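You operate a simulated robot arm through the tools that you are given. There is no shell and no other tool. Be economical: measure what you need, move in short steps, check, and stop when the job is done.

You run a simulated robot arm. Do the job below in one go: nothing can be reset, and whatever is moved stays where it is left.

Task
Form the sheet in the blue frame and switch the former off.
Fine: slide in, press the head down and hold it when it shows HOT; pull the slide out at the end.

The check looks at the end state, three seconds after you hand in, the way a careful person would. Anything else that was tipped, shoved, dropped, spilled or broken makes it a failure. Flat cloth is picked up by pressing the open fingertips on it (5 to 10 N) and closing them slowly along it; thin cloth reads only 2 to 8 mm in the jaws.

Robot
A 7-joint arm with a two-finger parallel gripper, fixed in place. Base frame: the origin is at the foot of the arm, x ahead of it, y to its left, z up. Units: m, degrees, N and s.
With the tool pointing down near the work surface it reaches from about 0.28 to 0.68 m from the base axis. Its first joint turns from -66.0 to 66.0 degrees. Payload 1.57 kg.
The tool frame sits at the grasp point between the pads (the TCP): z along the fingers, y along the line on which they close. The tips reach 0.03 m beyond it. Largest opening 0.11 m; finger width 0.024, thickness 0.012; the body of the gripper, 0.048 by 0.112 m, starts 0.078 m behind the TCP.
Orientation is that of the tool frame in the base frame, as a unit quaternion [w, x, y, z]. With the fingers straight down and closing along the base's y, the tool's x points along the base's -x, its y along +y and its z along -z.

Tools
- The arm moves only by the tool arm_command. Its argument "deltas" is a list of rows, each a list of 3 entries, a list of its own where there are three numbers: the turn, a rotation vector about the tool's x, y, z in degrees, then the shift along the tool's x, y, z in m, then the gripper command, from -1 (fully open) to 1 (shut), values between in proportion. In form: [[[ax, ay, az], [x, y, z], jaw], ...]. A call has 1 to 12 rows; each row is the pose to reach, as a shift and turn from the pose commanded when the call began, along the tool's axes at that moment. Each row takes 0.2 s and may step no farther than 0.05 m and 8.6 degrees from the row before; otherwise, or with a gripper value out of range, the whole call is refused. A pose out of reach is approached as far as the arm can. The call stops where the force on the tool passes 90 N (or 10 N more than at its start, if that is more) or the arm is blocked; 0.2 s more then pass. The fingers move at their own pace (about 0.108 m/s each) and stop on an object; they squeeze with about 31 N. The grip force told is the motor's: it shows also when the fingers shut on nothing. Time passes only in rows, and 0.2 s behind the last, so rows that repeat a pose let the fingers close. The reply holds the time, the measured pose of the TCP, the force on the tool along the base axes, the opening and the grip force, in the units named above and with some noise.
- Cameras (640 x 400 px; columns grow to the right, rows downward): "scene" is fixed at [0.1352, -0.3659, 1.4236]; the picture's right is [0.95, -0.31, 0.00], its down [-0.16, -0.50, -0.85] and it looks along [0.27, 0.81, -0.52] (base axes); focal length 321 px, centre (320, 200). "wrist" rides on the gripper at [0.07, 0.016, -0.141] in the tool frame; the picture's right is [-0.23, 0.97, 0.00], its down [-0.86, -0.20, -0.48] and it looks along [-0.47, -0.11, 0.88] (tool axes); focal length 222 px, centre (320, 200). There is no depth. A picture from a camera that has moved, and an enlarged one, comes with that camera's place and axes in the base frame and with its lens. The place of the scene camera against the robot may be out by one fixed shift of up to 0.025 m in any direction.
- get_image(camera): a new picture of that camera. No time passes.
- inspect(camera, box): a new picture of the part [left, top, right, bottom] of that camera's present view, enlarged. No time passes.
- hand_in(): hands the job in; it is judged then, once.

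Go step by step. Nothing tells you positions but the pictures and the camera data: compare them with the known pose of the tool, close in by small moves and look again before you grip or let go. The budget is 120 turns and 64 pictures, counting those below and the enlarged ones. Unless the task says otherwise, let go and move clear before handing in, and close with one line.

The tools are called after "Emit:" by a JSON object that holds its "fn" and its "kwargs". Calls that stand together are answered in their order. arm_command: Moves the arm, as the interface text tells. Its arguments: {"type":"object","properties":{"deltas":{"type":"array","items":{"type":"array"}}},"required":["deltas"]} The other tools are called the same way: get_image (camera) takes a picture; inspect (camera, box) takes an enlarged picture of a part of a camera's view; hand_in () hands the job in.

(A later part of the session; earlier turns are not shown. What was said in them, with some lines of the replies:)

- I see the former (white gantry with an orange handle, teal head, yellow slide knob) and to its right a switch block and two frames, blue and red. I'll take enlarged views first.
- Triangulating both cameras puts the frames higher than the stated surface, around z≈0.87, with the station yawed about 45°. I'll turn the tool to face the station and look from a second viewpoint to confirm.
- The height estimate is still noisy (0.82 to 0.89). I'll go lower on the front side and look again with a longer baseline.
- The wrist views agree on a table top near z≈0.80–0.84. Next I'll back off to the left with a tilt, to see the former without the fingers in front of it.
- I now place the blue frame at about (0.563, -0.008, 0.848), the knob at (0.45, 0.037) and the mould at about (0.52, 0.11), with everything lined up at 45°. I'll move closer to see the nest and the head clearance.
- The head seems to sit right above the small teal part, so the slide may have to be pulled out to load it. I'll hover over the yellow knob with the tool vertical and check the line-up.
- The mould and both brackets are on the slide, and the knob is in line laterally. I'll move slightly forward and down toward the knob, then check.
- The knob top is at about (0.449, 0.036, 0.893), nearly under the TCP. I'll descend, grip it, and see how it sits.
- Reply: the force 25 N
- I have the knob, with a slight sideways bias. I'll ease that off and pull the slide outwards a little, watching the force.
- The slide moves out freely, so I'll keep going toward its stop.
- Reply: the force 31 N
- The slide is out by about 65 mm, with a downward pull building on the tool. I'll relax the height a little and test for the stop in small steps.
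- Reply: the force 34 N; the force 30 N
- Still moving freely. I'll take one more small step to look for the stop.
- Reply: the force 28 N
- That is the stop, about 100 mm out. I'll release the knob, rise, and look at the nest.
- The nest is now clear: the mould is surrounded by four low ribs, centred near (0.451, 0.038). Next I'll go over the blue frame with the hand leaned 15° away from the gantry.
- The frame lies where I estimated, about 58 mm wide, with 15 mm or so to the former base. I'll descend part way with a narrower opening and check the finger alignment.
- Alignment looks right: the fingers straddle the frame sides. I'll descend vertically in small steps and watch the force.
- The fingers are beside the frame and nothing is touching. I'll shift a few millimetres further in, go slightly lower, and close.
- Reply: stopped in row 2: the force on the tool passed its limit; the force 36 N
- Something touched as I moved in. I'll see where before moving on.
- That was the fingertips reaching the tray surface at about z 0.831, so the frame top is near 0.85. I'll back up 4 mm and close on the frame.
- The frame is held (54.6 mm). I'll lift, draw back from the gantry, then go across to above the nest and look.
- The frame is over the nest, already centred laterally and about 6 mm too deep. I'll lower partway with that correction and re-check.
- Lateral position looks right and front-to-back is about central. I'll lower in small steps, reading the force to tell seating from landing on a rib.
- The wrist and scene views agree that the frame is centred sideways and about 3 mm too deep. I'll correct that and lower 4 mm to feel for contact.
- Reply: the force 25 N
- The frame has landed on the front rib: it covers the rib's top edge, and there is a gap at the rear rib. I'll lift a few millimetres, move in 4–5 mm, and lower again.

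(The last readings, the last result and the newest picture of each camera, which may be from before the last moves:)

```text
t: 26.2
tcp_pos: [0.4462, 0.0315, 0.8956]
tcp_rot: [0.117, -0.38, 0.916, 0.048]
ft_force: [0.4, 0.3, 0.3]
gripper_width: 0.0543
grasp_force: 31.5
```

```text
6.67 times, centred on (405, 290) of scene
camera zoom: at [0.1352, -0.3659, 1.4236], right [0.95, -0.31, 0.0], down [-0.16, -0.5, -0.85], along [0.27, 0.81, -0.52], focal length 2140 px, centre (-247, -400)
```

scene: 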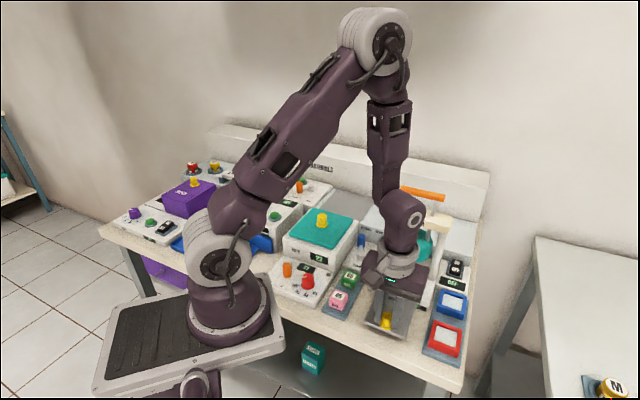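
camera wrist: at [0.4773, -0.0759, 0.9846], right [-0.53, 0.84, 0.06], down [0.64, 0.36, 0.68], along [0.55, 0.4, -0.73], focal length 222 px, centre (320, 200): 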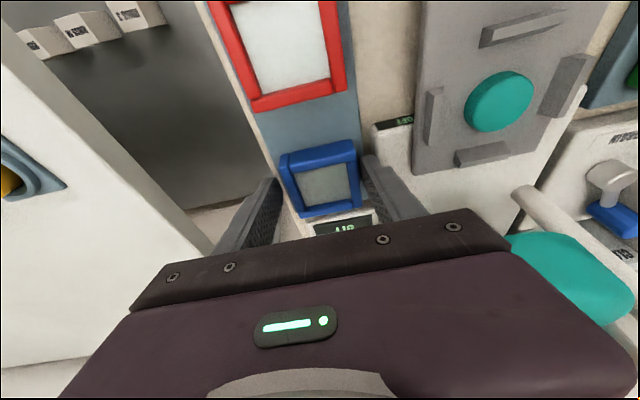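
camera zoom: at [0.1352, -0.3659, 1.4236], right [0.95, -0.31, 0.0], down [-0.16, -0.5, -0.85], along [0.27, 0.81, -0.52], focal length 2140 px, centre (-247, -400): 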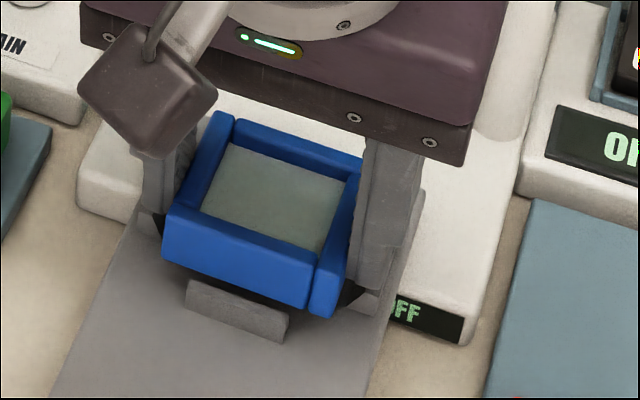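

Laterally good, now perhaps 3 mm too deep. I'll shift back 3 mm and lower gently.

Emit:
{"fn": "arm_command", "kwargs": {"deltas": [[[0, 0, 0], [0.003, 0, -0.0008], 0.3], [[0, 0, 0], [0.0037, 0, 0.0021], 0.3], [[0, 0, 0], [0.0042, 0, 0.0041], 0.3], [[0, 0, 0], [0.0042, 0, 0.0041], 0.3]]}}

Emit:
{"fn": "inspect", "kwargs": {"camera": "scene", "box": [375, 260, 435, 320]}}

```text
t: 27.2
tcp_pos: [0.4429, 0.0291, 0.8922]
tcp_rot: [0.118, -0.38, 0.916, 0.049]
ft_force: [-0.8, 2.0, 15.4]
gripper_width: 0.0546
grasp_force: 30.6
```

```text
6.67 times, centred on (405, 290) of scene
camera zoom: at [0.135, -0.3659, 1.4236], right [0.95, -0.31, 0.0], down [-0.16, -0.5, -0.85], along [0.27, 0.81, -0.52], focal length 2140 px, centre (-247, -400)
```

zoom: 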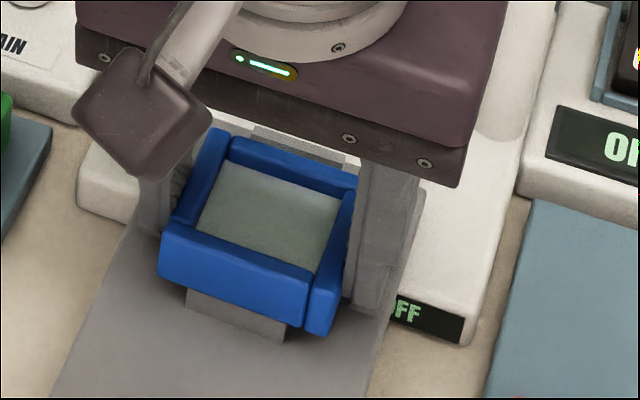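

The frame is still on the front rib. I'll lift 4 mm, go in 6.5 mm, then lower again.

Emit:
{"fn": "arm_command", "kwargs": {"deltas": [[[0, 0, 0], [-0.001, 0, -0.0039], 0.3], [[0, 0, 0], [-0.0073, 0, -0.0023], 0.3], [[0, 0, 0], [-0.0073, 0, -0.0023], 0.3], [[0, 0, 0], [-0.0066, 0, 0.0003], 0.3], [[0, 0, 0], [-0.0058, 0, 0.0032], 0.3], [[0, 0, 0], [-0.0058, 0, 0.0032], 0.3]]}}

Emit:
{"fn": "inspect", "kwargs": {"camera": "scene", "box": [375, 260, 435, 320]}}

```text
t: 28.6
tcp_pos: [0.4482, 0.0347, 0.891]
tcp_rot: [0.12, -0.381, 0.916, 0.047]
ft_force: [-5.8, 6.9, 54.1]
gripper_width: 0.0546
grasp_force: 31.3
```

```text
6.67 times, centred on (405, 290) of scene
camera zoom: at [0.1343, -0.3658, 1.4237], right [0.95, -0.31, 0.0], down [-0.16, -0.5, -0.85], along [0.27, 0.81, -0.52], focal length 2140 px, centre (-247, -400)
```

zoom: 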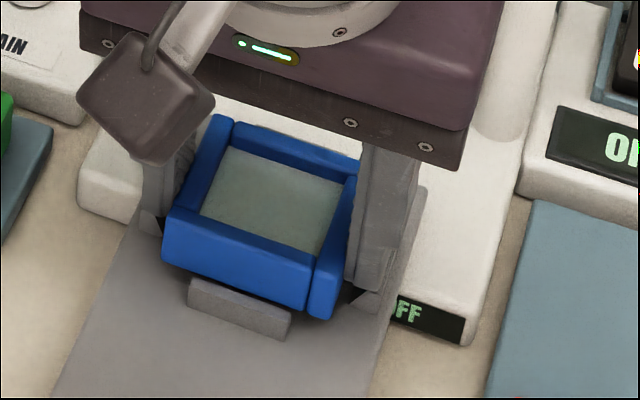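

There is contact at the same height in each position, so it may be the fingertips on the side ribs rather than the frame. One close wrist look before letting go.

Emit:
{"fn": "inspect", "kwargs": {"camera": "wrist", "box": [250, 110, 390, 220]}}

```text
3.64 times, centred on (320, 165) of wrist
camera zoom: at [0.3623, -0.027, 1.0101], right [-0.54, 0.84, 0.05], down [0.64, 0.36, 0.68], along [0.56, 0.4, -0.73], focal length 808 px, centre (320, 327)
```

zoom: 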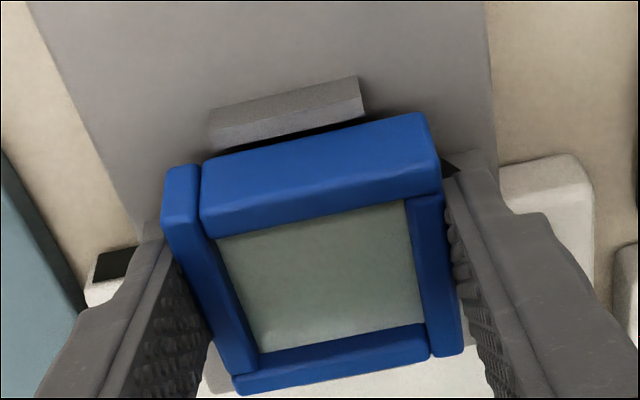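

There is a visible gap behind the front rib and the frame is laterally centred, so the fingertips are resting on the side ribs. I'll ease up 1 mm, nudge in 2 mm, and open so the frame drops the last few millimetres.

Emit:
{"fn": "arm_command", "kwargs": {"deltas": [[[0, 0, 0], [-0.0003, 0, -0.001], 0.3], [[0, 0, 0], [-0.002, 0, -0.0005], 0.3], [[0, 0, 0], [-0.002, 0, -0.0005], 0.3], [[0, 0, 0], [-0.002, 0, -0.0005], -0.15], [[0, 0, 0], [-0.002, 0, -0.0005], -0.15], [[0, 0, 0], [-0.012, 0, -0.04], -0.15], [[0, 0, 0], [-0.012, 0, -0.065], -0.5], [[0, 0, 0], [-0.012, 0, -0.065], -0.5]]}}

Emit:
{"fn": "inspect", "kwargs": {"camera": "wrist", "box": [220, 90, 420, 230]}}

Emit:
{"fn": "inspect", "kwargs": {"camera": "scene", "box": [370, 240, 450, 320]}}

```text
t: 30.4
tcp_pos: [0.4409, 0.0266, 0.9541]
tcp_rot: [0.117, -0.38, 0.916, 0.048]
ft_force: [-0.2, -0.1, -0.1]
gripper_width: 0.0826
grasp_force: 0.0
```

```text
2.86 times, centred on (320, 160) of wrist
camera zoom: at [0.3573, -0.0346, 1.0739], right [-0.53, 0.84, 0.06], down [0.64, 0.36, 0.68], along [0.55, 0.4, -0.73], focal length 635 px, centre (320, 314)
```

zoom: 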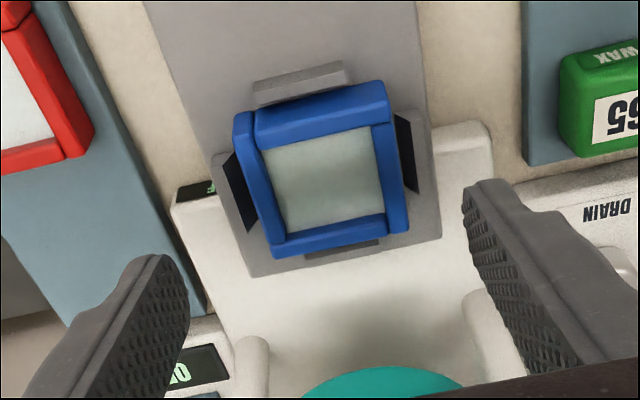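

```text
5.00 times, centred on (410, 280) of scene
camera zoom: at [0.1352, -0.3659, 1.4236], right [0.95, -0.31, 0.0], down [-0.16, -0.5, -0.85], along [0.27, 0.81, -0.52], focal length 1605 px, centre (-130, -200)
```

zoom: 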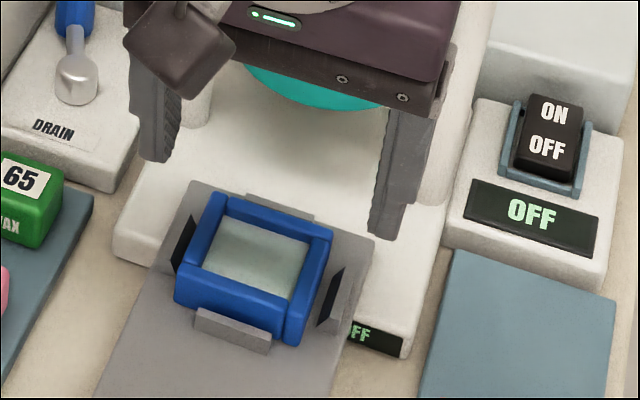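

The frame dropped flat into the nest between the ribs. Now I'll go back over the knob with the tool vertical and check the line-up.

Emit:
{"fn": "arm_command", "kwargs": {"deltas": [[[0, 5, 0], [0.03, 0, -0.01], -0.3], [[0, 10, 0], [0.06, 0.001, -0.02], -0.3], [[0, 14.2, 0], [0.0818, 0.0017, -0.0271], -0.3], [[0, 14.2, 0], [0.0818, 0.0017, -0.0271], -0.3]]}}

Emit:
{"fn": "inspect", "kwargs": {"camera": "wrist", "box": [220, 90, 420, 230]}}

```text
t: 31.4
tcp_pos: [0.3804, -0.0297, 0.961]
tcp_rot: [0.003, -0.383, 0.924, -0.001]
ft_force: [-0.3, 0.7, 0.8]
gripper_width: 0.0714
grasp_force: 0.1
```

```text
2.86 times, centred on (320, 160) of wrist
camera zoom: at [0.3183, -0.0689, 1.104], right [-0.53, 0.85, 0.0], down [0.74, 0.46, 0.48], along [0.41, 0.26, -0.88], focal length 635 px, centre (320, 314)
```

zoom: 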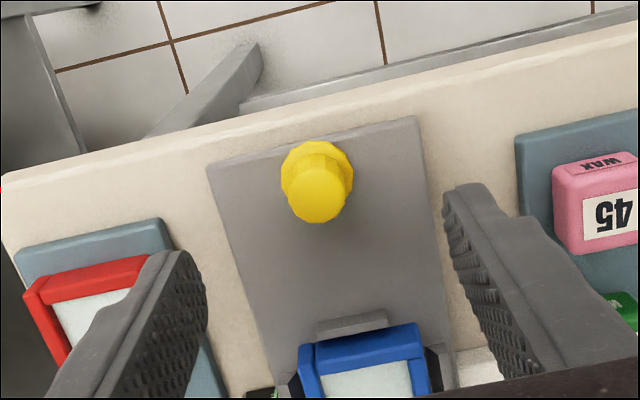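

The TCP is right over the knob. I'll descend, grip, and begin sliding in.

Emit:
{"fn": "arm_command", "kwargs": {"deltas": [[[0, 0, 0], [0, -0.0005, 0.033], -0.3], [[0, 0, 0], [0, -0.0005, 0.066], -0.3], [[0, 0, 0], [0, -0.0005, 0.066], 1], [[0, 0, 0], [0, -0.0005, 0.066], 1], [[0, 0, 0], [0, -0.0005, 0.066], 1]]}}

```text
t: 32.6
tcp_pos: [0.3839, -0.0307, 0.896]
tcp_rot: [0.002, -0.382, 0.924, 0.001]
ft_force: [2.6, -3.3, -17.1]
gripper_width: 0.0211
grasp_force: 34.5
```

Gripped. I'll slide in smoothly with small steps.

Emit:
{"fn": "arm_command", "kwargs": {"deltas": [[[0, 0, 0], [-0.004, 0, 0.001], 1], [[0, 0, 0], [-0.011, 0, 0.001], 1], [[0, 0, 0], [-0.018, 0, 0.001], 1], [[0, 0, 0], [-0.025, 0, 0.001], 1], [[0, 0, 0], [-0.032, 0, 0.001], 1], [[0, 0, 0], [-0.039, 0, 0.001], 1], [[0, 0, 0], [-0.046, 0, 0.001], 1]]}}

Emit:
{"fn": "inspect", "kwargs": {"camera": "scene", "box": [360, 210, 470, 320]}}

```text
t: 34.2
tcp_pos: [0.4152, 0.0027, 0.8938]
tcp_rot: [0.003, -0.382, 0.924, 0.0]
ft_force: [4.4, -4.7, 10.1]
gripper_width: 0.021
grasp_force: 34.5
```

```text
3.64 times, centred on (415, 265) of scene
camera zoom: at [0.1352, -0.366, 1.4235], right [0.95, -0.31, 0.0], down [-0.16, -0.5, -0.85], along [0.27, 0.81, -0.52], focal length 1167 px, centre (-26, -36)
```

zoom: 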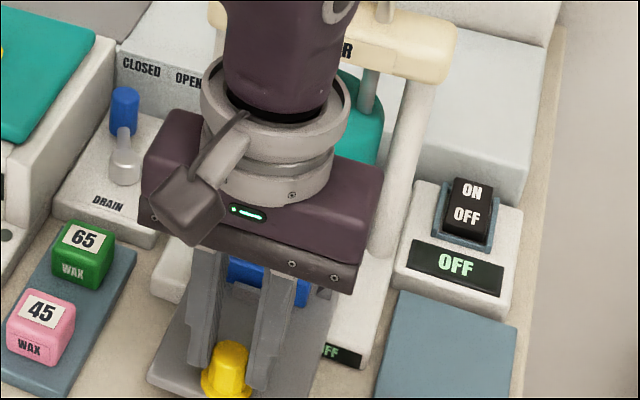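

Emit:
{"fn": "arm_command", "kwargs": {"deltas": [[[0, 0, 0], [-0.007, -0.0004, 0], 1], [[0, 0, 0], [-0.014, -0.0004, 0], 1], [[0, 0, 0], [-0.021, -0.0004, 0], 1], [[0, 0, 0], [-0.028, -0.0004, 0], 1], [[0, 0, 0], [-0.035, -0.0004, 0], 1], [[0, 0, 0], [-0.042, -0.0004, 0], 1]]}}

```text
t: 35.6
tcp_pos: [0.4461, 0.0329, 0.8937]
tcp_rot: [0.003, -0.383, 0.924, 0.001]
ft_force: [18.9, -21.0, -21.6]
gripper_width: 0.0215
grasp_force: 34.4
```

Emit:
{"fn": "arm_command", "kwargs": {"deltas": [[[0, 0, 0], [0, -0.0015, 0.001], 1], [[0, 0, 0], [-0.004, -0.0015, 0.001], 1], [[0, 0, 0], [-0.008, -0.0015, 0.001], 1], [[0, 0, 0], [-0.008, -0.0015, 0.001], 1]]}}

Emit:
{"fn": "inspect", "kwargs": {"camera": "scene", "box": [360, 210, 470, 320]}}

```text
t: 36.6
tcp_pos: [0.4515, 0.0376, 0.8935]
tcp_rot: [0.003, -0.383, 0.924, 0.002]
ft_force: [-2.6, 4.1, 30.6]
gripper_width: 0.0213
grasp_force: 34.0
```

```text
3.64 times, centred on (415, 265) of scene
camera zoom: at [0.1347, -0.3658, 1.4236], right [0.95, -0.31, 0.0], down [-0.16, -0.5, -0.85], along [0.27, 0.81, -0.52], focal length 1167 px, centre (-26, -36)
```

zoom: 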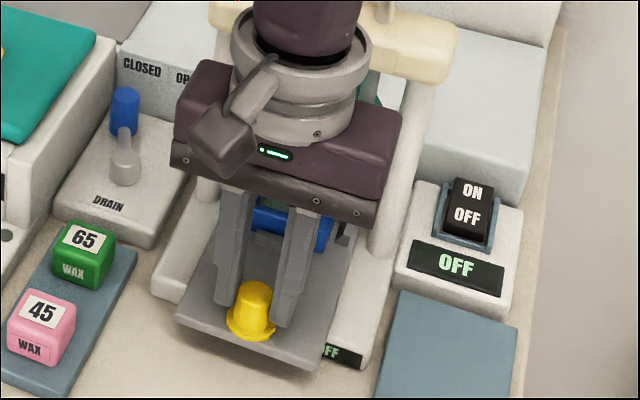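

Emit:
{"fn": "arm_command", "kwargs": {"deltas": [[[0, 0, 0], [-0.004, 0, -0.001], 1], [[0, 0, 0], [-0.008, 0, -0.001], 1], [[0, 0, 0], [-0.012, 0, -0.001], 1]]}}

```text
t: 37.4
tcp_pos: [0.4573, 0.0431, 0.8919]
tcp_rot: [-0.003, -0.381, 0.925, 0.0]
ft_force: [-23.8, -20.2, -6.4]
gripper_width: 0.0216
grasp_force: 34.2
```

That is the inner stop (about 108 mm of travel). I'll release, rise, and look at the frame under the head.

Emit:
{"fn": "arm_command", "kwargs": {"deltas": [[[0, 0, 0], [0.003, 0, 0], 1], [[0, 0, 0], [0.003, 0, 0], -0.3], [[0, 0, 0], [0.003, 0, 0], -0.3], [[0, 0, 0], [0.003, 0, 0], -0.3], [[0, 0, 0], [0.003, 0, -0.04], -0.3], [[0, 0, 0], [0.025, 0, -0.08], -1], [[0, 0, 0], [0.06, 0, -0.1], -1], [[0, 0, 0], [0.1, 0, -0.12], -1], [[0, 0, 0], [0.1, 0, -0.12], -1]]}}

Emit:
{"fn": "inspect", "kwargs": {"camera": "scene", "box": [360, 170, 490, 300]}}

Emit:
{"fn": "inspect", "kwargs": {"camera": "wrist", "box": [220, 110, 420, 240]}}

```text
t: 39.4
tcp_pos: [0.3921, -0.0261, 1.0155]
tcp_rot: [0.003, -0.382, 0.924, 0.0]
ft_force: [0.5, -0.6, -0.2]
gripper_width: 0.1099
grasp_force: 0.0
```

```text
3.08 times, centred on (425, 235) of scene
camera zoom: at [0.1352, -0.3659, 1.4236], right [0.95, -0.31, 0.0], down [-0.16, -0.5, -0.85], along [0.27, 0.81, -0.52], focal length 988 px, centre (-3, 92)
```

zoom: 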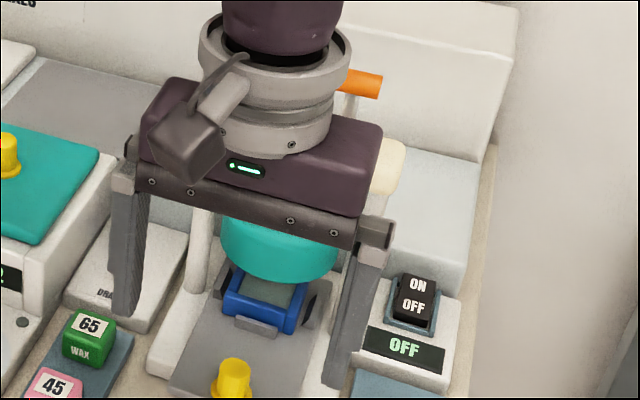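

```text
3.08 times, centred on (320, 175) of wrist
camera zoom: at [0.3308, -0.0645, 1.1566], right [-0.53, 0.85, 0.0], down [0.74, 0.46, 0.48], along [0.41, 0.26, -0.88], focal length 684 px, centre (320, 277)
```

zoom: 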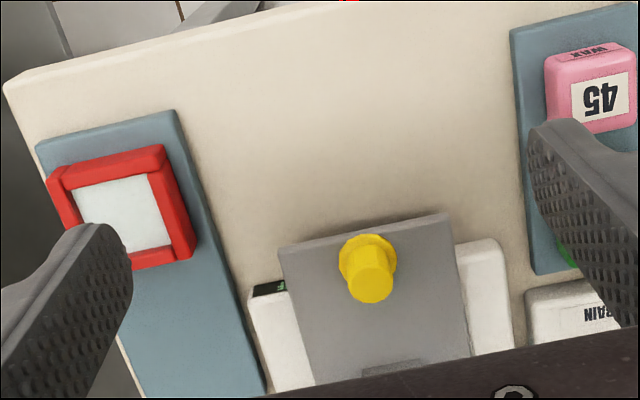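

The frame is under the head. Next is the switch: the ON half of the rocker is at about (0.639, 0.075), z≈0.875. I'll press it with the inner fingertip, keeping the hand outboard of the gantry, so I move there high first.

Emit:
{"fn": "arm_command", "kwargs": {"deltas": [[[0, 0, 0], [0, -0.048, 0], -0.27], [[0, 0, 0], [0, -0.096, 0], -0.27], [[0, 0, 0], [0, -0.148, 0], -0.27], [[0, 0, 0], [-0.049, -0.148, 0], -0.27], [[0, 0, 0], [-0.098, -0.148, 0], -0.27], [[0, 0, 0], [-0.147, -0.148, 0.01], -0.27], [[0, 0, 0], [-0.196, -0.148, 0.025], -0.27], [[0, 0, 0], [-0.24, -0.147, 0.045], -0.27], [[0, 0, 0], [-0.246, -0.146, 0.055], -0.27], [[0, 0, 0], [-0.246, -0.146, 0.055], -0.27]]}}

Emit:
{"fn": "inspect", "kwargs": {"camera": "wrist", "box": [240, 80, 440, 240]}}

```text
refused: row 3 steps farther than a row can; nothing moved
```

```text
2.50 times, centred on (340, 160) of wrist
camera zoom: at [0.3308, -0.0645, 1.1566], right [-0.53, 0.85, 0.0], down [0.74, 0.46, 0.48], along [0.41, 0.26, -0.88], focal length 555 px, centre (270, 300)
```

zoom: 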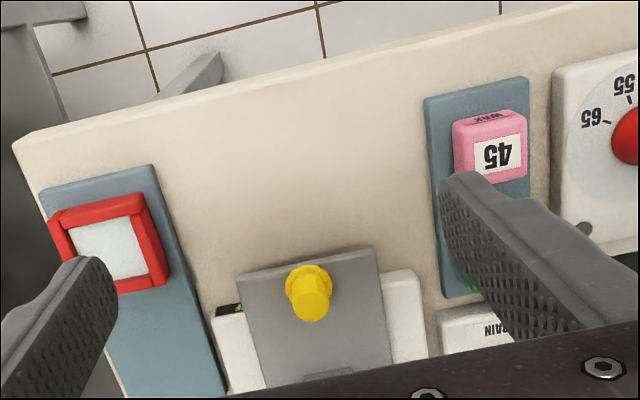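

One step was too long, so nothing moved. I'm sending it again with shorter steps.

Emit:
{"fn": "arm_command", "kwargs": {"deltas": [[[0, 0, 0], [0, -0.049, 0], -0.27], [[0, 0, 0], [0, -0.098, 0], -0.27], [[0, 0, 0], [0, -0.147, 0], -0.27], [[0, 0, 0], [-0.049, -0.147, 0], -0.27], [[0, 0, 0], [-0.098, -0.147, 0], -0.27], [[0, 0, 0], [-0.146, -0.147, 0.01], -0.27], [[0, 0, 0], [-0.192, -0.147, 0.025], -0.27], [[0, 0, 0], [-0.236, -0.147, 0.045], -0.27], [[0, 0, 0], [-0.246, -0.146, 0.055], -0.27], [[0, 0, 0], [-0.246, -0.146, 0.055], -0.27]]}}

Emit:
{"fn": "inspect", "kwargs": {"camera": "wrist", "box": [240, 80, 440, 240]}}

```text
t: 41.6
tcp_pos: [0.6672, 0.0471, 0.9603]
tcp_rot: [0.003, -0.383, 0.924, 0.0]
ft_force: [0.7, -1.0, -0.4]
gripper_width: 0.07
grasp_force: 0.1
```

```text
2.50 times, centred on (340, 160) of wrist
camera zoom: at [0.6065, 0.0087, 1.1026], right [-0.53, 0.85, 0.0], down [0.74, 0.46, 0.48], along [0.41, 0.26, -0.88], focal length 555 px, centre (270, 300)
```

zoom: 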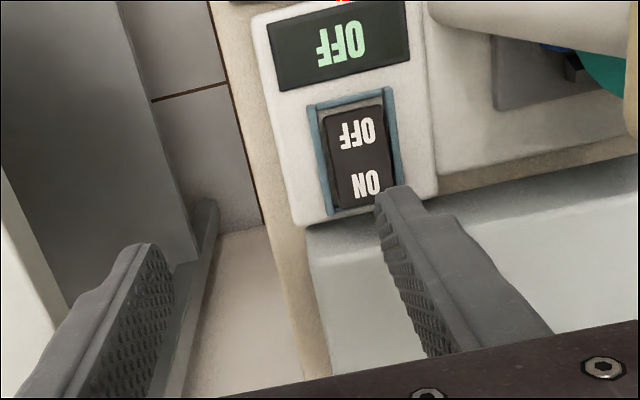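

The fingertip is lined up with the ON half. I'll shift 6 mm further in and press down step by step.

Emit:
{"fn": "arm_command", "kwargs": {"deltas": [[[0, 0, 0], [-0.006, -0.001, 0.02], -0.27], [[0, 0, 0], [-0.006, -0.001, 0.04], -0.27], [[0, 0, 0], [-0.006, -0.001, 0.046], -0.27], [[0, 0, 0], [-0.006, -0.001, 0.05], -0.27]]}}

```text
t: 42.6
tcp_pos: [0.6718, 0.0481, 0.9094]
tcp_rot: [0.003, -0.382, 0.924, 0.001]
ft_force: [-0.7, 0.3, 0.1]
gripper_width: 0.07
grasp_force: 0.1
```

Emit:
{"fn": "arm_command", "kwargs": {"deltas": [[[0, 0, 0], [0, 0, 0.004], -0.27], [[0, 0, 0], [0, 0, 0.008], -0.27], [[0, 0, 0], [0, 0, 0.012], -0.27]]}}

```text
t: 43.4
tcp_pos: [0.6724, 0.0482, 0.8978]
tcp_rot: [0.003, -0.383, 0.924, 0.0]
ft_force: [-0.7, 0.4, 0.0]
gripper_width: 0.0699
grasp_force: 0.1
```

Emit:
{"fn": "arm_command", "kwargs": {"deltas": [[[0, 0, 0], [0, 0, 0.003], -0.27], [[0, 0, 0], [0, 0, 0.006], -0.27], [[0, 0, 0], [0, 0, 0.008], -0.27]]}}

Emit:
{"fn": "inspect", "kwargs": {"camera": "wrist", "box": [280, 90, 430, 230]}}

```text
t: 44.2
tcp_pos: [0.6715, 0.0482, 0.8905]
tcp_rot: [0.003, -0.383, 0.924, 0.001]
ft_force: [0.0, -0.1, 0.0]
gripper_width: 0.0701
grasp_force: 0.1
```

```text
2.86 times, centred on (355, 160) of wrist
camera zoom: at [0.6105, 0.0104, 1.0326], right [-0.53, 0.85, 0.0], down [0.74, 0.46, 0.48], along [0.41, 0.26, -0.88], focal length 635 px, centre (220, 314)
```

zoom: 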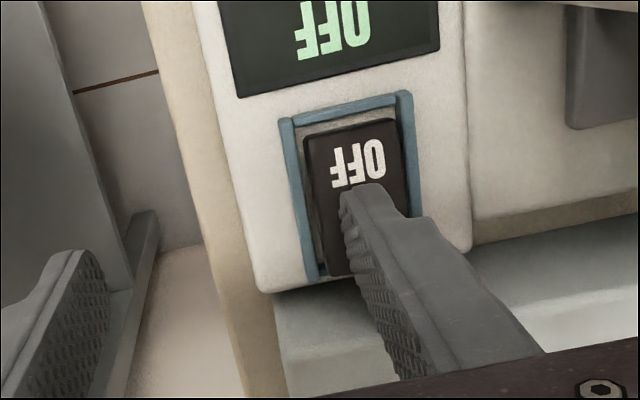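

The finger is directly over the ON half and not touching yet. Continuing down.

Emit:
{"fn": "arm_command", "kwargs": {"deltas": [[[0, 0, 0], [-0.003, 0, 0.003], -0.27], [[0, 0, 0], [-0.003, 0, 0.006], -0.27], [[0, 0, 0], [-0.003, 0, 0.008], -0.27]]}}

```text
t: 45.0
tcp_pos: [0.6746, 0.0501, 0.8877]
tcp_rot: [0.006, -0.383, 0.924, -0.001]
ft_force: [-13.3, -8.9, 71.8]
gripper_width: 0.0722
grasp_force: 1.7
```

That pressed firmly (72 N). I'll lift and read the display.

Emit:
{"fn": "arm_command", "kwargs": {"deltas": [[[0, 0, 0], [0, 0, -0.02], -0.27], [[0, 0, 0], [0, 0, -0.06], -0.27], [[0, 0, 0], [0, 0, -0.06], -0.27]]}}

Emit:
{"fn": "inspect", "kwargs": {"camera": "wrist", "box": [280, 60, 430, 230]}}

```text
t: 45.8
tcp_pos: [0.6726, 0.0517, 0.9434]
tcp_rot: [0.002, -0.383, 0.924, 0.001]
ft_force: [-1.1, 0.3, -0.4]
gripper_width: 0.0696
grasp_force: 0.0
```

```text
2.35 times, centred on (355, 145) of wrist
camera zoom: at [0.6114, 0.0131, 1.0854], right [-0.53, 0.85, 0.0], down [0.74, 0.46, 0.48], along [0.41, 0.26, -0.88], focal length 523 px, centre (238, 329)
```

zoom: 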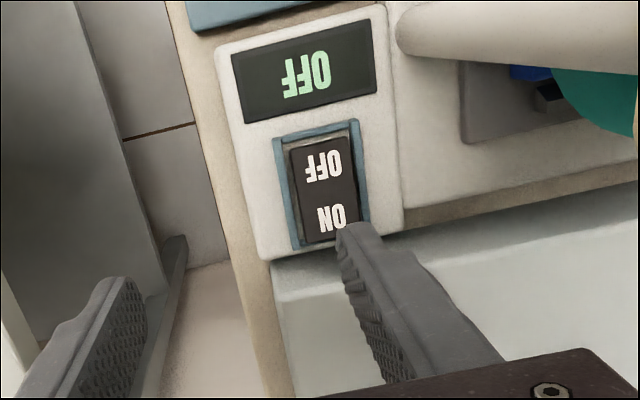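

Still OFF: I pressed too near the pivot. The ON end lies about 10 mm further in, so I'll press there.

Emit:
{"fn": "arm_command", "kwargs": {"deltas": [[[0, 0, 0], [-0.011, 0.001, 0], -0.27], [[0, 0, 0], [-0.011, 0.001, 0.03], -0.27], [[0, 0, 0], [-0.011, 0.001, 0.046], -0.27], [[0, 0, 0], [-0.011, 0.001, 0.05], -0.27]]}}

```text
t: 46.8
tcp_pos: [0.6793, 0.0604, 0.8917]
tcp_rot: [0.003, -0.383, 0.924, 0.001]
ft_force: [0.5, 0.6, 0.8]
gripper_width: 0.0702
grasp_force: 0.0
```

Emit:
{"fn": "arm_command", "kwargs": {"deltas": [[[0, 0, 0], [0, 0, 0.003], -0.27], [[0, 0, 0], [0, 0, 0.005], -0.27], [[0, 0, 0], [0, 0, 0.007], -0.27], [[0, 0, 0], [0, 0, 0.009], -0.27]]}}

```text
t: 47.8
tcp_pos: [0.6815, 0.06, 0.8863]
tcp_rot: [0.005, -0.382, 0.924, -0.001]
ft_force: [-3.8, -2.0, 32.8]
gripper_width: 0.071
grasp_force: 1.1
```

Emit:
{"fn": "arm_command", "kwargs": {"deltas": [[[0, 0, 0], [0, 0, 0.002], -0.27], [[0, 0, 0], [0, 0, 0.004], -0.27], [[0, 0, 0], [0, 0, 0.006], -0.27]]}}

Emit:
{"fn": "inspect", "kwargs": {"camera": "wrist", "box": [280, 40, 430, 210]}}

```text
t: 48.5
tcp_pos: [0.6824, 0.0585, 0.8874]
tcp_rot: [0.008, -0.383, 0.924, -0.001]
ft_force: [-1.8, 1.7, 10.5]
gripper_width: 0.0724
grasp_force: 1.1
stopped in row 3: the force on the tool passed its limit (the readings are from after the stop); the commanded pose is now the measured one
```

```text
2.35 times, centred on (355, 125) of wrist
camera zoom: at [0.6205, 0.0211, 1.0278], right [-0.53, 0.85, -0.01], down [0.74, 0.46, 0.49], along [0.42, 0.26, -0.87], focal length 523 px, centre (238, 376)
```

zoom: 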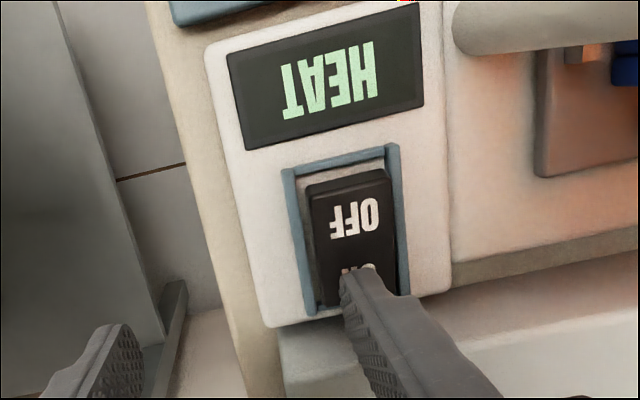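

The display now shows HEAT and the heater is glowing. I'll go up and over the orange handle with the fingers closed, and locate it precisely.

Emit:
{"fn": "arm_command", "kwargs": {"deltas": [[[0, 0, 0], [0, 0, -0.048], -0.27], [[0, 0, 0], [0, 0, -0.096], -0.27], [[0, 0, 0], [0, 0, -0.144], -0.27], [[0, 0, 0], [0, 0, -0.192], 0.3], [[0, 0, 0], [0, 0, -0.24], 1], [[0, 0, 0], [0, 0, -0.285], 1], [[0, 0, 0], [0.012, 0.045, -0.285], 1], [[0, 0, 0], [0.024, 0.09, -0.285], 1], [[0, 0, 0], [0.037, 0.13, -0.285], 1], [[0, 0, 0], [0.049, 0.151, -0.285], 1]]}}

Emit:
{"fn": "get_image", "kwargs": {"camera": "wrist"}}

```text
t: 50.7
tcp_pos: [0.5376, 0.1336, 1.1717]
tcp_rot: [0.007, -0.382, 0.924, -0.002]
ft_force: [0.0, 0.9, 0.4]
gripper_width: 0.0002
grasp_force: 21.3
out of reach, approached as far as the arm can: row 4, 5, 6, 7
```

```text
6 pictures are left
camera wrist: at [0.4742, 0.0944, 1.3131], right [-0.53, 0.85, -0.01], down [0.74, 0.46, 0.49], along [0.42, 0.25, -0.87], focal length 222 px, centre (320, 200)
```

wrist: 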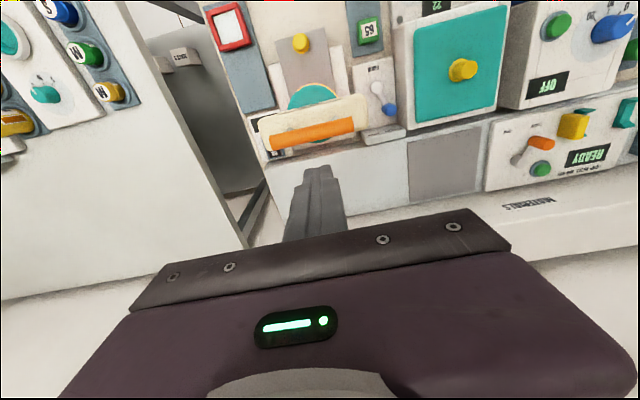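

The handle centre is at about (0.532, 0.116), z 1.03–1.07. I'll move over it, lower part way, and check that and the display in one scene picture.

Emit:
{"fn": "arm_command", "kwargs": {"deltas": [[[0, 0, 0], [0.0165, -0.008, 0], 1], [[0, 0, 0], [0.0165, -0.008, 0.025], 1], [[0, 0, 0], [0.0165, -0.008, 0.05], 1], [[0, 0, 0], [0.0165, -0.008, 0.05], 1]]}}

Emit:
{"fn": "inspect", "kwargs": {"camera": "scene", "box": [380, 160, 480, 300]}}

```text
t: 51.7
tcp_pos: [0.5325, 0.1115, 1.1169]
tcp_rot: [0.007, -0.383, 0.924, -0.001]
ft_force: [-0.3, 0.5, 0.9]
gripper_width: 0.0
grasp_force: 21.6
```

```text
2.86 times, centred on (430, 230) of scene
camera zoom: at [0.1352, -0.3659, 1.4236], right [0.95, -0.31, 0.0], down [-0.16, -0.5, -0.85], along [0.27, 0.81, -0.52], focal length 917 px, centre (6, 114)
```

zoom: 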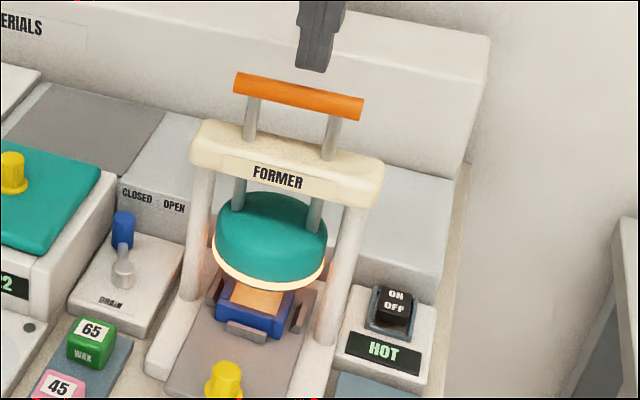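

It shows HOT and the finger is over the handle (4 mm sideways correction). Pressing down now.

Emit:
{"fn": "arm_command", "kwargs": {"deltas": [[[0, 0, 0], [0, 0.004, 0.015], 1], [[0, 0, 0], [0, 0.004, 0.022], 1], [[0, 0, 0], [0, 0.004, 0.028], 1], [[0, 0, 0], [0, 0.004, 0.034], 1], [[0, 0, 0], [0, 0.004, 0.04], 1]]}}

```text
t: 52.9
tcp_pos: [0.532, 0.1169, 1.0786]
tcp_rot: [0.007, -0.382, 0.924, -0.002]
ft_force: [-0.9, -1.2, 5.1]
gripper_width: 0.0
grasp_force: 21.7
```

Emit:
{"fn": "arm_command", "kwargs": {"deltas": [[[0, 0, 0], [0, 0, 0.006], 1], [[0, 0, 0], [0, 0, 0.012], 1], [[0, 0, 0], [0, 0, 0.018], 1], [[0, 0, 0], [0, 0, 0.024], 1]]}}

```text
t: 53.8
tcp_pos: [0.5308, 0.1171, 1.0671]
tcp_rot: [0.012, -0.384, 0.923, -0.004]
ft_force: [-18.5, -3.9, 30.7]
gripper_width: 0.0
grasp_force: 21.4
stopped in row 4: the force on the tool passed its limit (the readings are from after the stop); the commanded pose is now the measured one
```

It has reached a hard stop with 30 N still on it. I'll check the head and display.

Emit:
{"fn": "inspect", "kwargs": {"camera": "scene", "box": [380, 160, 480, 300]}}

```text
2.86 times, centred on (430, 230) of scene
camera zoom: at [0.1342, -0.3661, 1.4236], right [0.95, -0.31, 0.0], down [-0.16, -0.5, -0.85], along [0.27, 0.81, -0.52], focal length 917 px, centre (6, 114)
```

zoom: 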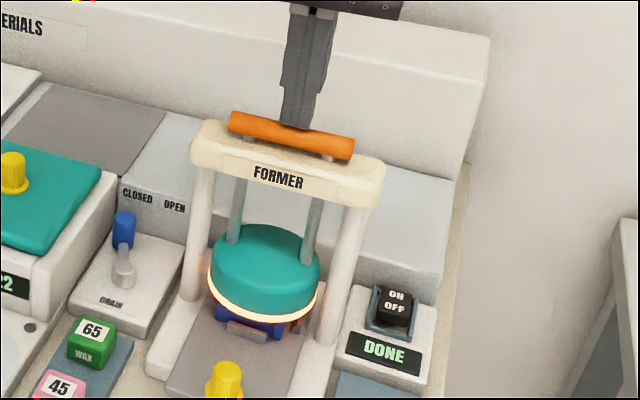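

DONE: the sheet is formed. I'll let the head up and go straight to the OFF half of the switch.

Emit:
{"fn": "arm_command", "kwargs": {"deltas": [[[0, 0, 0], [0, 0, -0.035], 1], [[0, 0, 0], [0, 0, -0.08], 1], [[0, 0, 0], [0, -0.0495, -0.08], 1], [[0, 0, 0], [0, -0.099, -0.08], 1], [[0, 0, 0], [0, -0.148, -0.08], 0.3], [[0, 0, 0], [-0.005, -0.149, -0.035], -0.27], [[0, 0, 0], [-0.012, -0.149, 0.01], -0.27], [[0, 0, 0], [-0.02, -0.149, 0.055], -0.27], [[0, 0, 0], [-0.028, -0.149, 0.1], -0.27], [[0, 0, 0], [-0.036, -0.149, 0.145], -0.27], [[0, 0, 0], [-0.036, -0.149, 0.145], -0.27]]}}

```text
t: 56.2
tcp_pos: [0.6677, 0.0374, 0.9212]
tcp_rot: [0.013, -0.382, 0.924, -0.004]
ft_force: [-0.8, -0.6, -0.2]
gripper_width: 0.07
grasp_force: 0.1
```

Emit:
{"fn": "arm_command", "kwargs": {"deltas": [[[0, 0, 0], [0.007, 0.005, 0.012], -0.27], [[0, 0, 0], [0.007, 0.005, 0.024], -0.27], [[0, 0, 0], [0.007, 0.005, 0.028], -0.27], [[0, 0, 0], [0.007, 0.005, 0.031], -0.27]]}}

```text
t: 57.2
tcp_pos: [0.6602, 0.0356, 0.8928]
tcp_rot: [0.013, -0.382, 0.924, -0.003]
ft_force: [-0.5, -0.6, 1.0]
gripper_width: 0.0701
grasp_force: 0.3
```

Emit:
{"fn": "arm_command", "kwargs": {"deltas": [[[0, 0, 0], [0, 0, 0.003], -0.27], [[0, 0, 0], [0, 0, 0.006], -0.27], [[0, 0, 0], [0, 0, 0.009], -0.27]]}}

```text
t: 58.0
tcp_pos: [0.6591, 0.0343, 0.886]
tcp_rot: [0.014, -0.383, 0.924, -0.005]
ft_force: [-17.2, -14.6, 49.3]
gripper_width: 0.0715
grasp_force: 0.5
```

Emit:
{"fn": "arm_command", "kwargs": {"deltas": [[[0, 0, 0], [0, 0, 0.002], -0.27], [[0, 0, 0], [0, 0, 0.005], -0.27], [[0, 0, 0], [0, 0, 0.007], -0.27]]}}

Emit:
{"fn": "inspect", "kwargs": {"camera": "scene", "box": [370, 160, 490, 310]}}

```text
t: 58.5
tcp_pos: [0.6611, 0.0344, 0.8874]
tcp_rot: [0.014, -0.384, 0.923, -0.006]
ft_force: [-12.1, -5.6, 21.9]
gripper_width: 0.0742
grasp_force: 2.1
stopped in row 2: the force on the tool passed its limit (the readings are from after the stop); the commanded pose is now the measured one
```

```text
2.67 times, centred on (430, 235) of scene
camera zoom: at [0.1345, -0.366, 1.4236], right [0.95, -0.31, 0.0], down [-0.16, -0.5, -0.85], along [0.27, 0.81, -0.52], focal length 856 px, centre (27, 107)
```

zoom: 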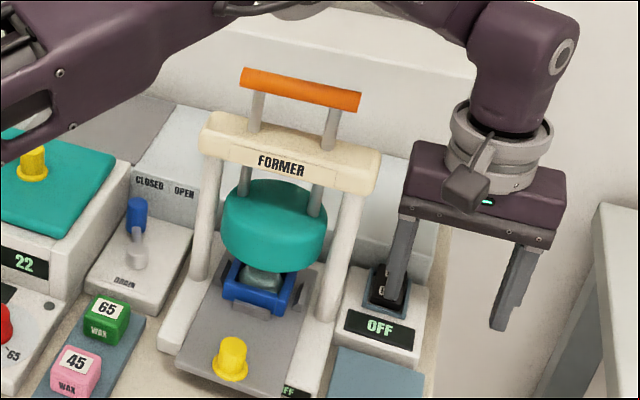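

It's OFF, the head is back up and the sheet is formed. Now I'll return to the knob to pull the slide out.

Emit:
{"fn": "arm_command", "kwargs": {"deltas": [[[0, 0, 0], [0, 0, -0.049], -0.27], [[-0.6, 0.6, 0.1], [0, 0, -0.09], -0.27], [[-1.25, 1.2, 0.2], [0.047, 0, -0.09], -0.27], [[-1.25, 1.2, 0.2], [0.094, 0, -0.09], -0.27], [[-1.25, 1.2, 0.2], [0.1407, 0, -0.09], -0.27], [[-1.25, 1.2, 0.2], [0.1407, 0.049, -0.09], -0.27], [[-1.25, 1.2, 0.2], [0.1407, 0.098, -0.09], -0.27], [[-1.25, 1.2, 0.2], [0.1407, 0.147, -0.09], -0.3], [[-1.25, 1.2, 0.2], [0.1407, 0.1516, -0.09], -0.3], [[-1.25, 1.2, 0.2], [0.1407, 0.1516, -0.09], -0.3]]}}

Emit:
{"fn": "inspect", "kwargs": {"camera": "wrist", "box": [220, 90, 420, 230]}}

```text
t: 60.7
tcp_pos: [0.4534, 0.0459, 0.9685]
tcp_rot: [0.001, -0.382, 0.924, 0.0]
ft_force: [0.5, 0.8, 0.0]
gripper_width: 0.0714
grasp_force: 0.1
```

```text
2.86 times, centred on (320, 160) of wrist
camera zoom: at [0.3922, 0.0059, 1.1111], right [-0.52, 0.85, 0.0], down [0.75, 0.46, 0.48], along [0.41, 0.25, -0.88], focal length 635 px, centre (320, 314)
```

zoom: 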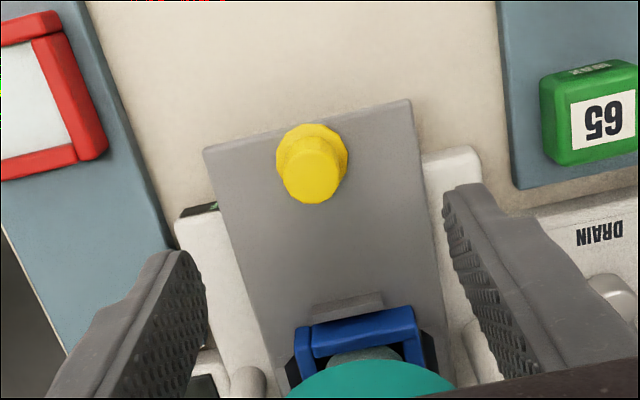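

The knob is about 5 mm nearer and 4 mm to the side. I'll correct, descend and grip.

Emit:
{"fn": "arm_command", "kwargs": {"deltas": [[[0, 0, 0], [0.005, -0.0035, 0.025], -0.3], [[0, 0, 0], [0.005, -0.0035, 0.05], -0.3], [[0, 0, 0], [0.005, -0.0035, 0.074], -0.3], [[0, 0, 0], [0.005, -0.0035, 0.074], 1], [[0, 0, 0], [0.005, -0.0035, 0.074], 1], [[0, 0, 0], [0.005, -0.0035, 0.074], 1]]}}

```text
t: 62.1
tcp_pos: [0.4497, 0.0362, 0.8945]
tcp_rot: [0.0, -0.381, 0.925, 0.001]
ft_force: [-0.5, 0.2, -6.6]
gripper_width: 0.0212
grasp_force: 34.1
```

Gripped cleanly. I'll pull the slide out smoothly.

Emit:
{"fn": "arm_command", "kwargs": {"deltas": [[[0, 0, 0], [0.004, 0, 0.0005], 1], [[0, 0, 0], [0.011, 0, 0.0005], 1], [[0, 0, 0], [0.018, 0, 0.0005], 1], [[0, 0, 0], [0.025, 0, 0.0005], 1], [[0, 0, 0], [0.032, 0, 0.0005], 1], [[0, 0, 0], [0.039, 0, 0.0005], 1], [[0, 0, 0], [0.046, 0, 0.0005], 1], [[0, 0, 0], [0.052, 0, 0.0005], 1]]}}

```text
t: 63.9
tcp_pos: [0.4138, 0.0008, 0.8939]
tcp_rot: [0.0, -0.381, 0.925, 0.001]
ft_force: [-10.5, 11.7, 7.3]
gripper_width: 0.0213
grasp_force: 34.4
```

Emit:
{"fn": "arm_command", "kwargs": {"deltas": [[[0, 0, 0], [0.006, 0.001, 0.0005], 1], [[0, 0, 0], [0.013, 0.001, 0.0005], 1], [[0, 0, 0], [0.02, 0.001, 0.0005], 1], [[0, 0, 0], [0.027, 0.001, 0.0005], 1], [[0, 0, 0], [0.034, 0.001, 0.0005], 1], [[0, 0, 0], [0.041, 0.001, 0.0005], 1], [[0, 0, 0], [0.046, 0.001, 0.0005], 1]]}}

```text
t: 65.5
tcp_pos: [0.381, -0.034, 0.8925]
tcp_rot: [0.002, -0.38, 0.925, 0.0]
ft_force: [-2.5, 3.3, 8.0]
gripper_width: 0.0213
grasp_force: 35.0
```

Emit:
{"fn": "arm_command", "kwargs": {"deltas": [[[0, 0, 0], [0.004, 0, 0], 1], [[0, 0, 0], [0.008, 0, 0], 1]]}}

```text
t: 66.1
tcp_pos: [0.3776, -0.0366, 0.8941]
tcp_rot: [0.006, -0.382, 0.924, -0.001]
ft_force: [19.6, 20.6, -12.0]
gripper_width: 0.0219
grasp_force: 34.3
```

At the outer stop. I'll ease off, release, rise clear and verify.

Emit:
{"fn": "arm_command", "kwargs": {"deltas": [[[0, 0, 0], [-0.002, 0, 0], 1], [[0, 0, 0], [-0.002, 0, 0], -0.3], [[0, 0, 0], [-0.002, 0, 0], -0.3], [[0, 0, 0], [-0.002, 0, 0], -0.3], [[0, 0, 0], [-0.002, 0, -0.04], -0.3], [[0, 0, 0], [-0.002, 0, -0.085], -0.3], [[0, 0, 0], [-0.002, 0, -0.13], -0.3], [[0, 0, 0], [0.02, -0.03, -0.17], -0.3], [[0, 0, 0], [0.03, -0.06, -0.2], -0.3], [[0, 0, 0], [0.03, -0.1, -0.22], -0.3], [[0, 0, 0], [0.03, -0.14, -0.24], -0.3], [[0, 0, 0], [0.03, -0.14, -0.24], -0.3]]}}

Emit:
{"fn": "get_image", "kwargs": {"camera": "scene"}}

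```text
refused: row 8 steps farther than a row can; nothing moved
```

```text
1 pictures are left
```

scene: 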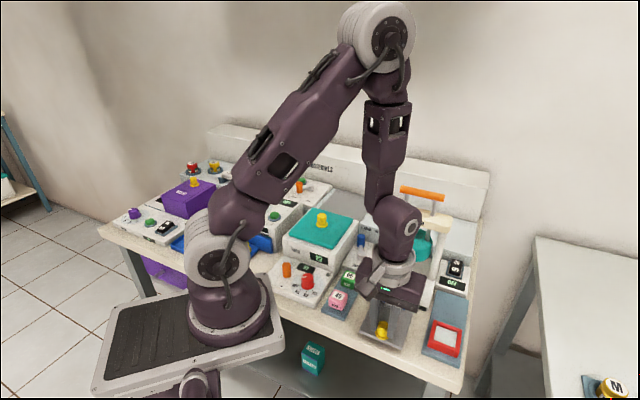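

One row was too long again, so the arm didn't move. I'm repeating it with shorter steps, straight up.

Emit:
{"fn": "arm_command", "kwargs": {"deltas": [[[0, 0, 0], [-0.002, 0, 0], 1], [[0, 0, 0], [-0.002, 0, 0], -0.3], [[0, 0, 0], [-0.002, 0, 0], -0.3], [[0, 0, 0], [-0.002, 0, 0], -0.3], [[0, 0, 0], [-0.002, 0, -0.04], -0.3], [[0, 0, 0], [-0.002, 0, -0.08], -0.3], [[0, 0, 0], [-0.002, 0, -0.12], -0.3], [[0, 0, 0], [-0.002, 0, -0.16], -0.3], [[0, 0, 0], [-0.002, 0, -0.2], -0.3], [[0, 0, 0], [-0.002, 0, -0.24], -0.3], [[0, 0, 0], [-0.002, 0, -0.24], -0.3]]}}

Emit:
{"fn": "inspect", "kwargs": {"camera": "scene", "box": [340, 170, 490, 350]}}

```text
t: 68.5
tcp_pos: [0.378, -0.0396, 1.1299]
tcp_rot: [0.001, -0.38, 0.925, 0.001]
ft_force: [0.3, 0.1, 0.6]
gripper_width: 0.0717
grasp_force: 0.0
```

```text
2.22 times, centred on (415, 260) of scene
camera zoom: at [0.1352, -0.3659, 1.4236], right [0.95, -0.31, 0.0], down [-0.16, -0.5, -0.85], along [0.27, 0.81, -0.52], focal length 713 px, centre (109, 67)
```

zoom: 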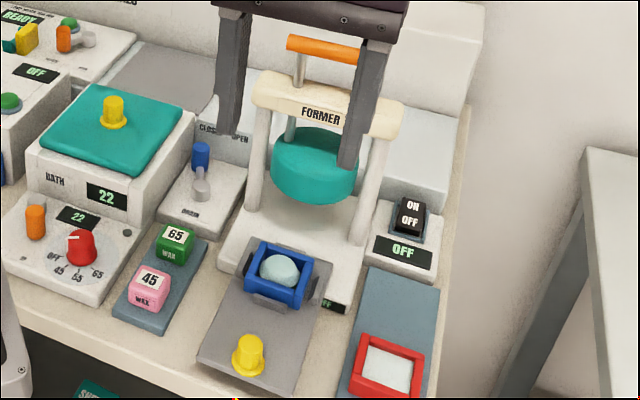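

The sheet in the blue frame is domed, the slide is out, the head is up, the display shows OFF and the red frame hasn't moved. I'm handing in.

Emit:
{"fn": "hand_in", "kwargs": {}}

```text
The job is handed in.
```

The sheet in the blue frame is formed, the former is switched off and the slide is pulled out; I've handed the job in.
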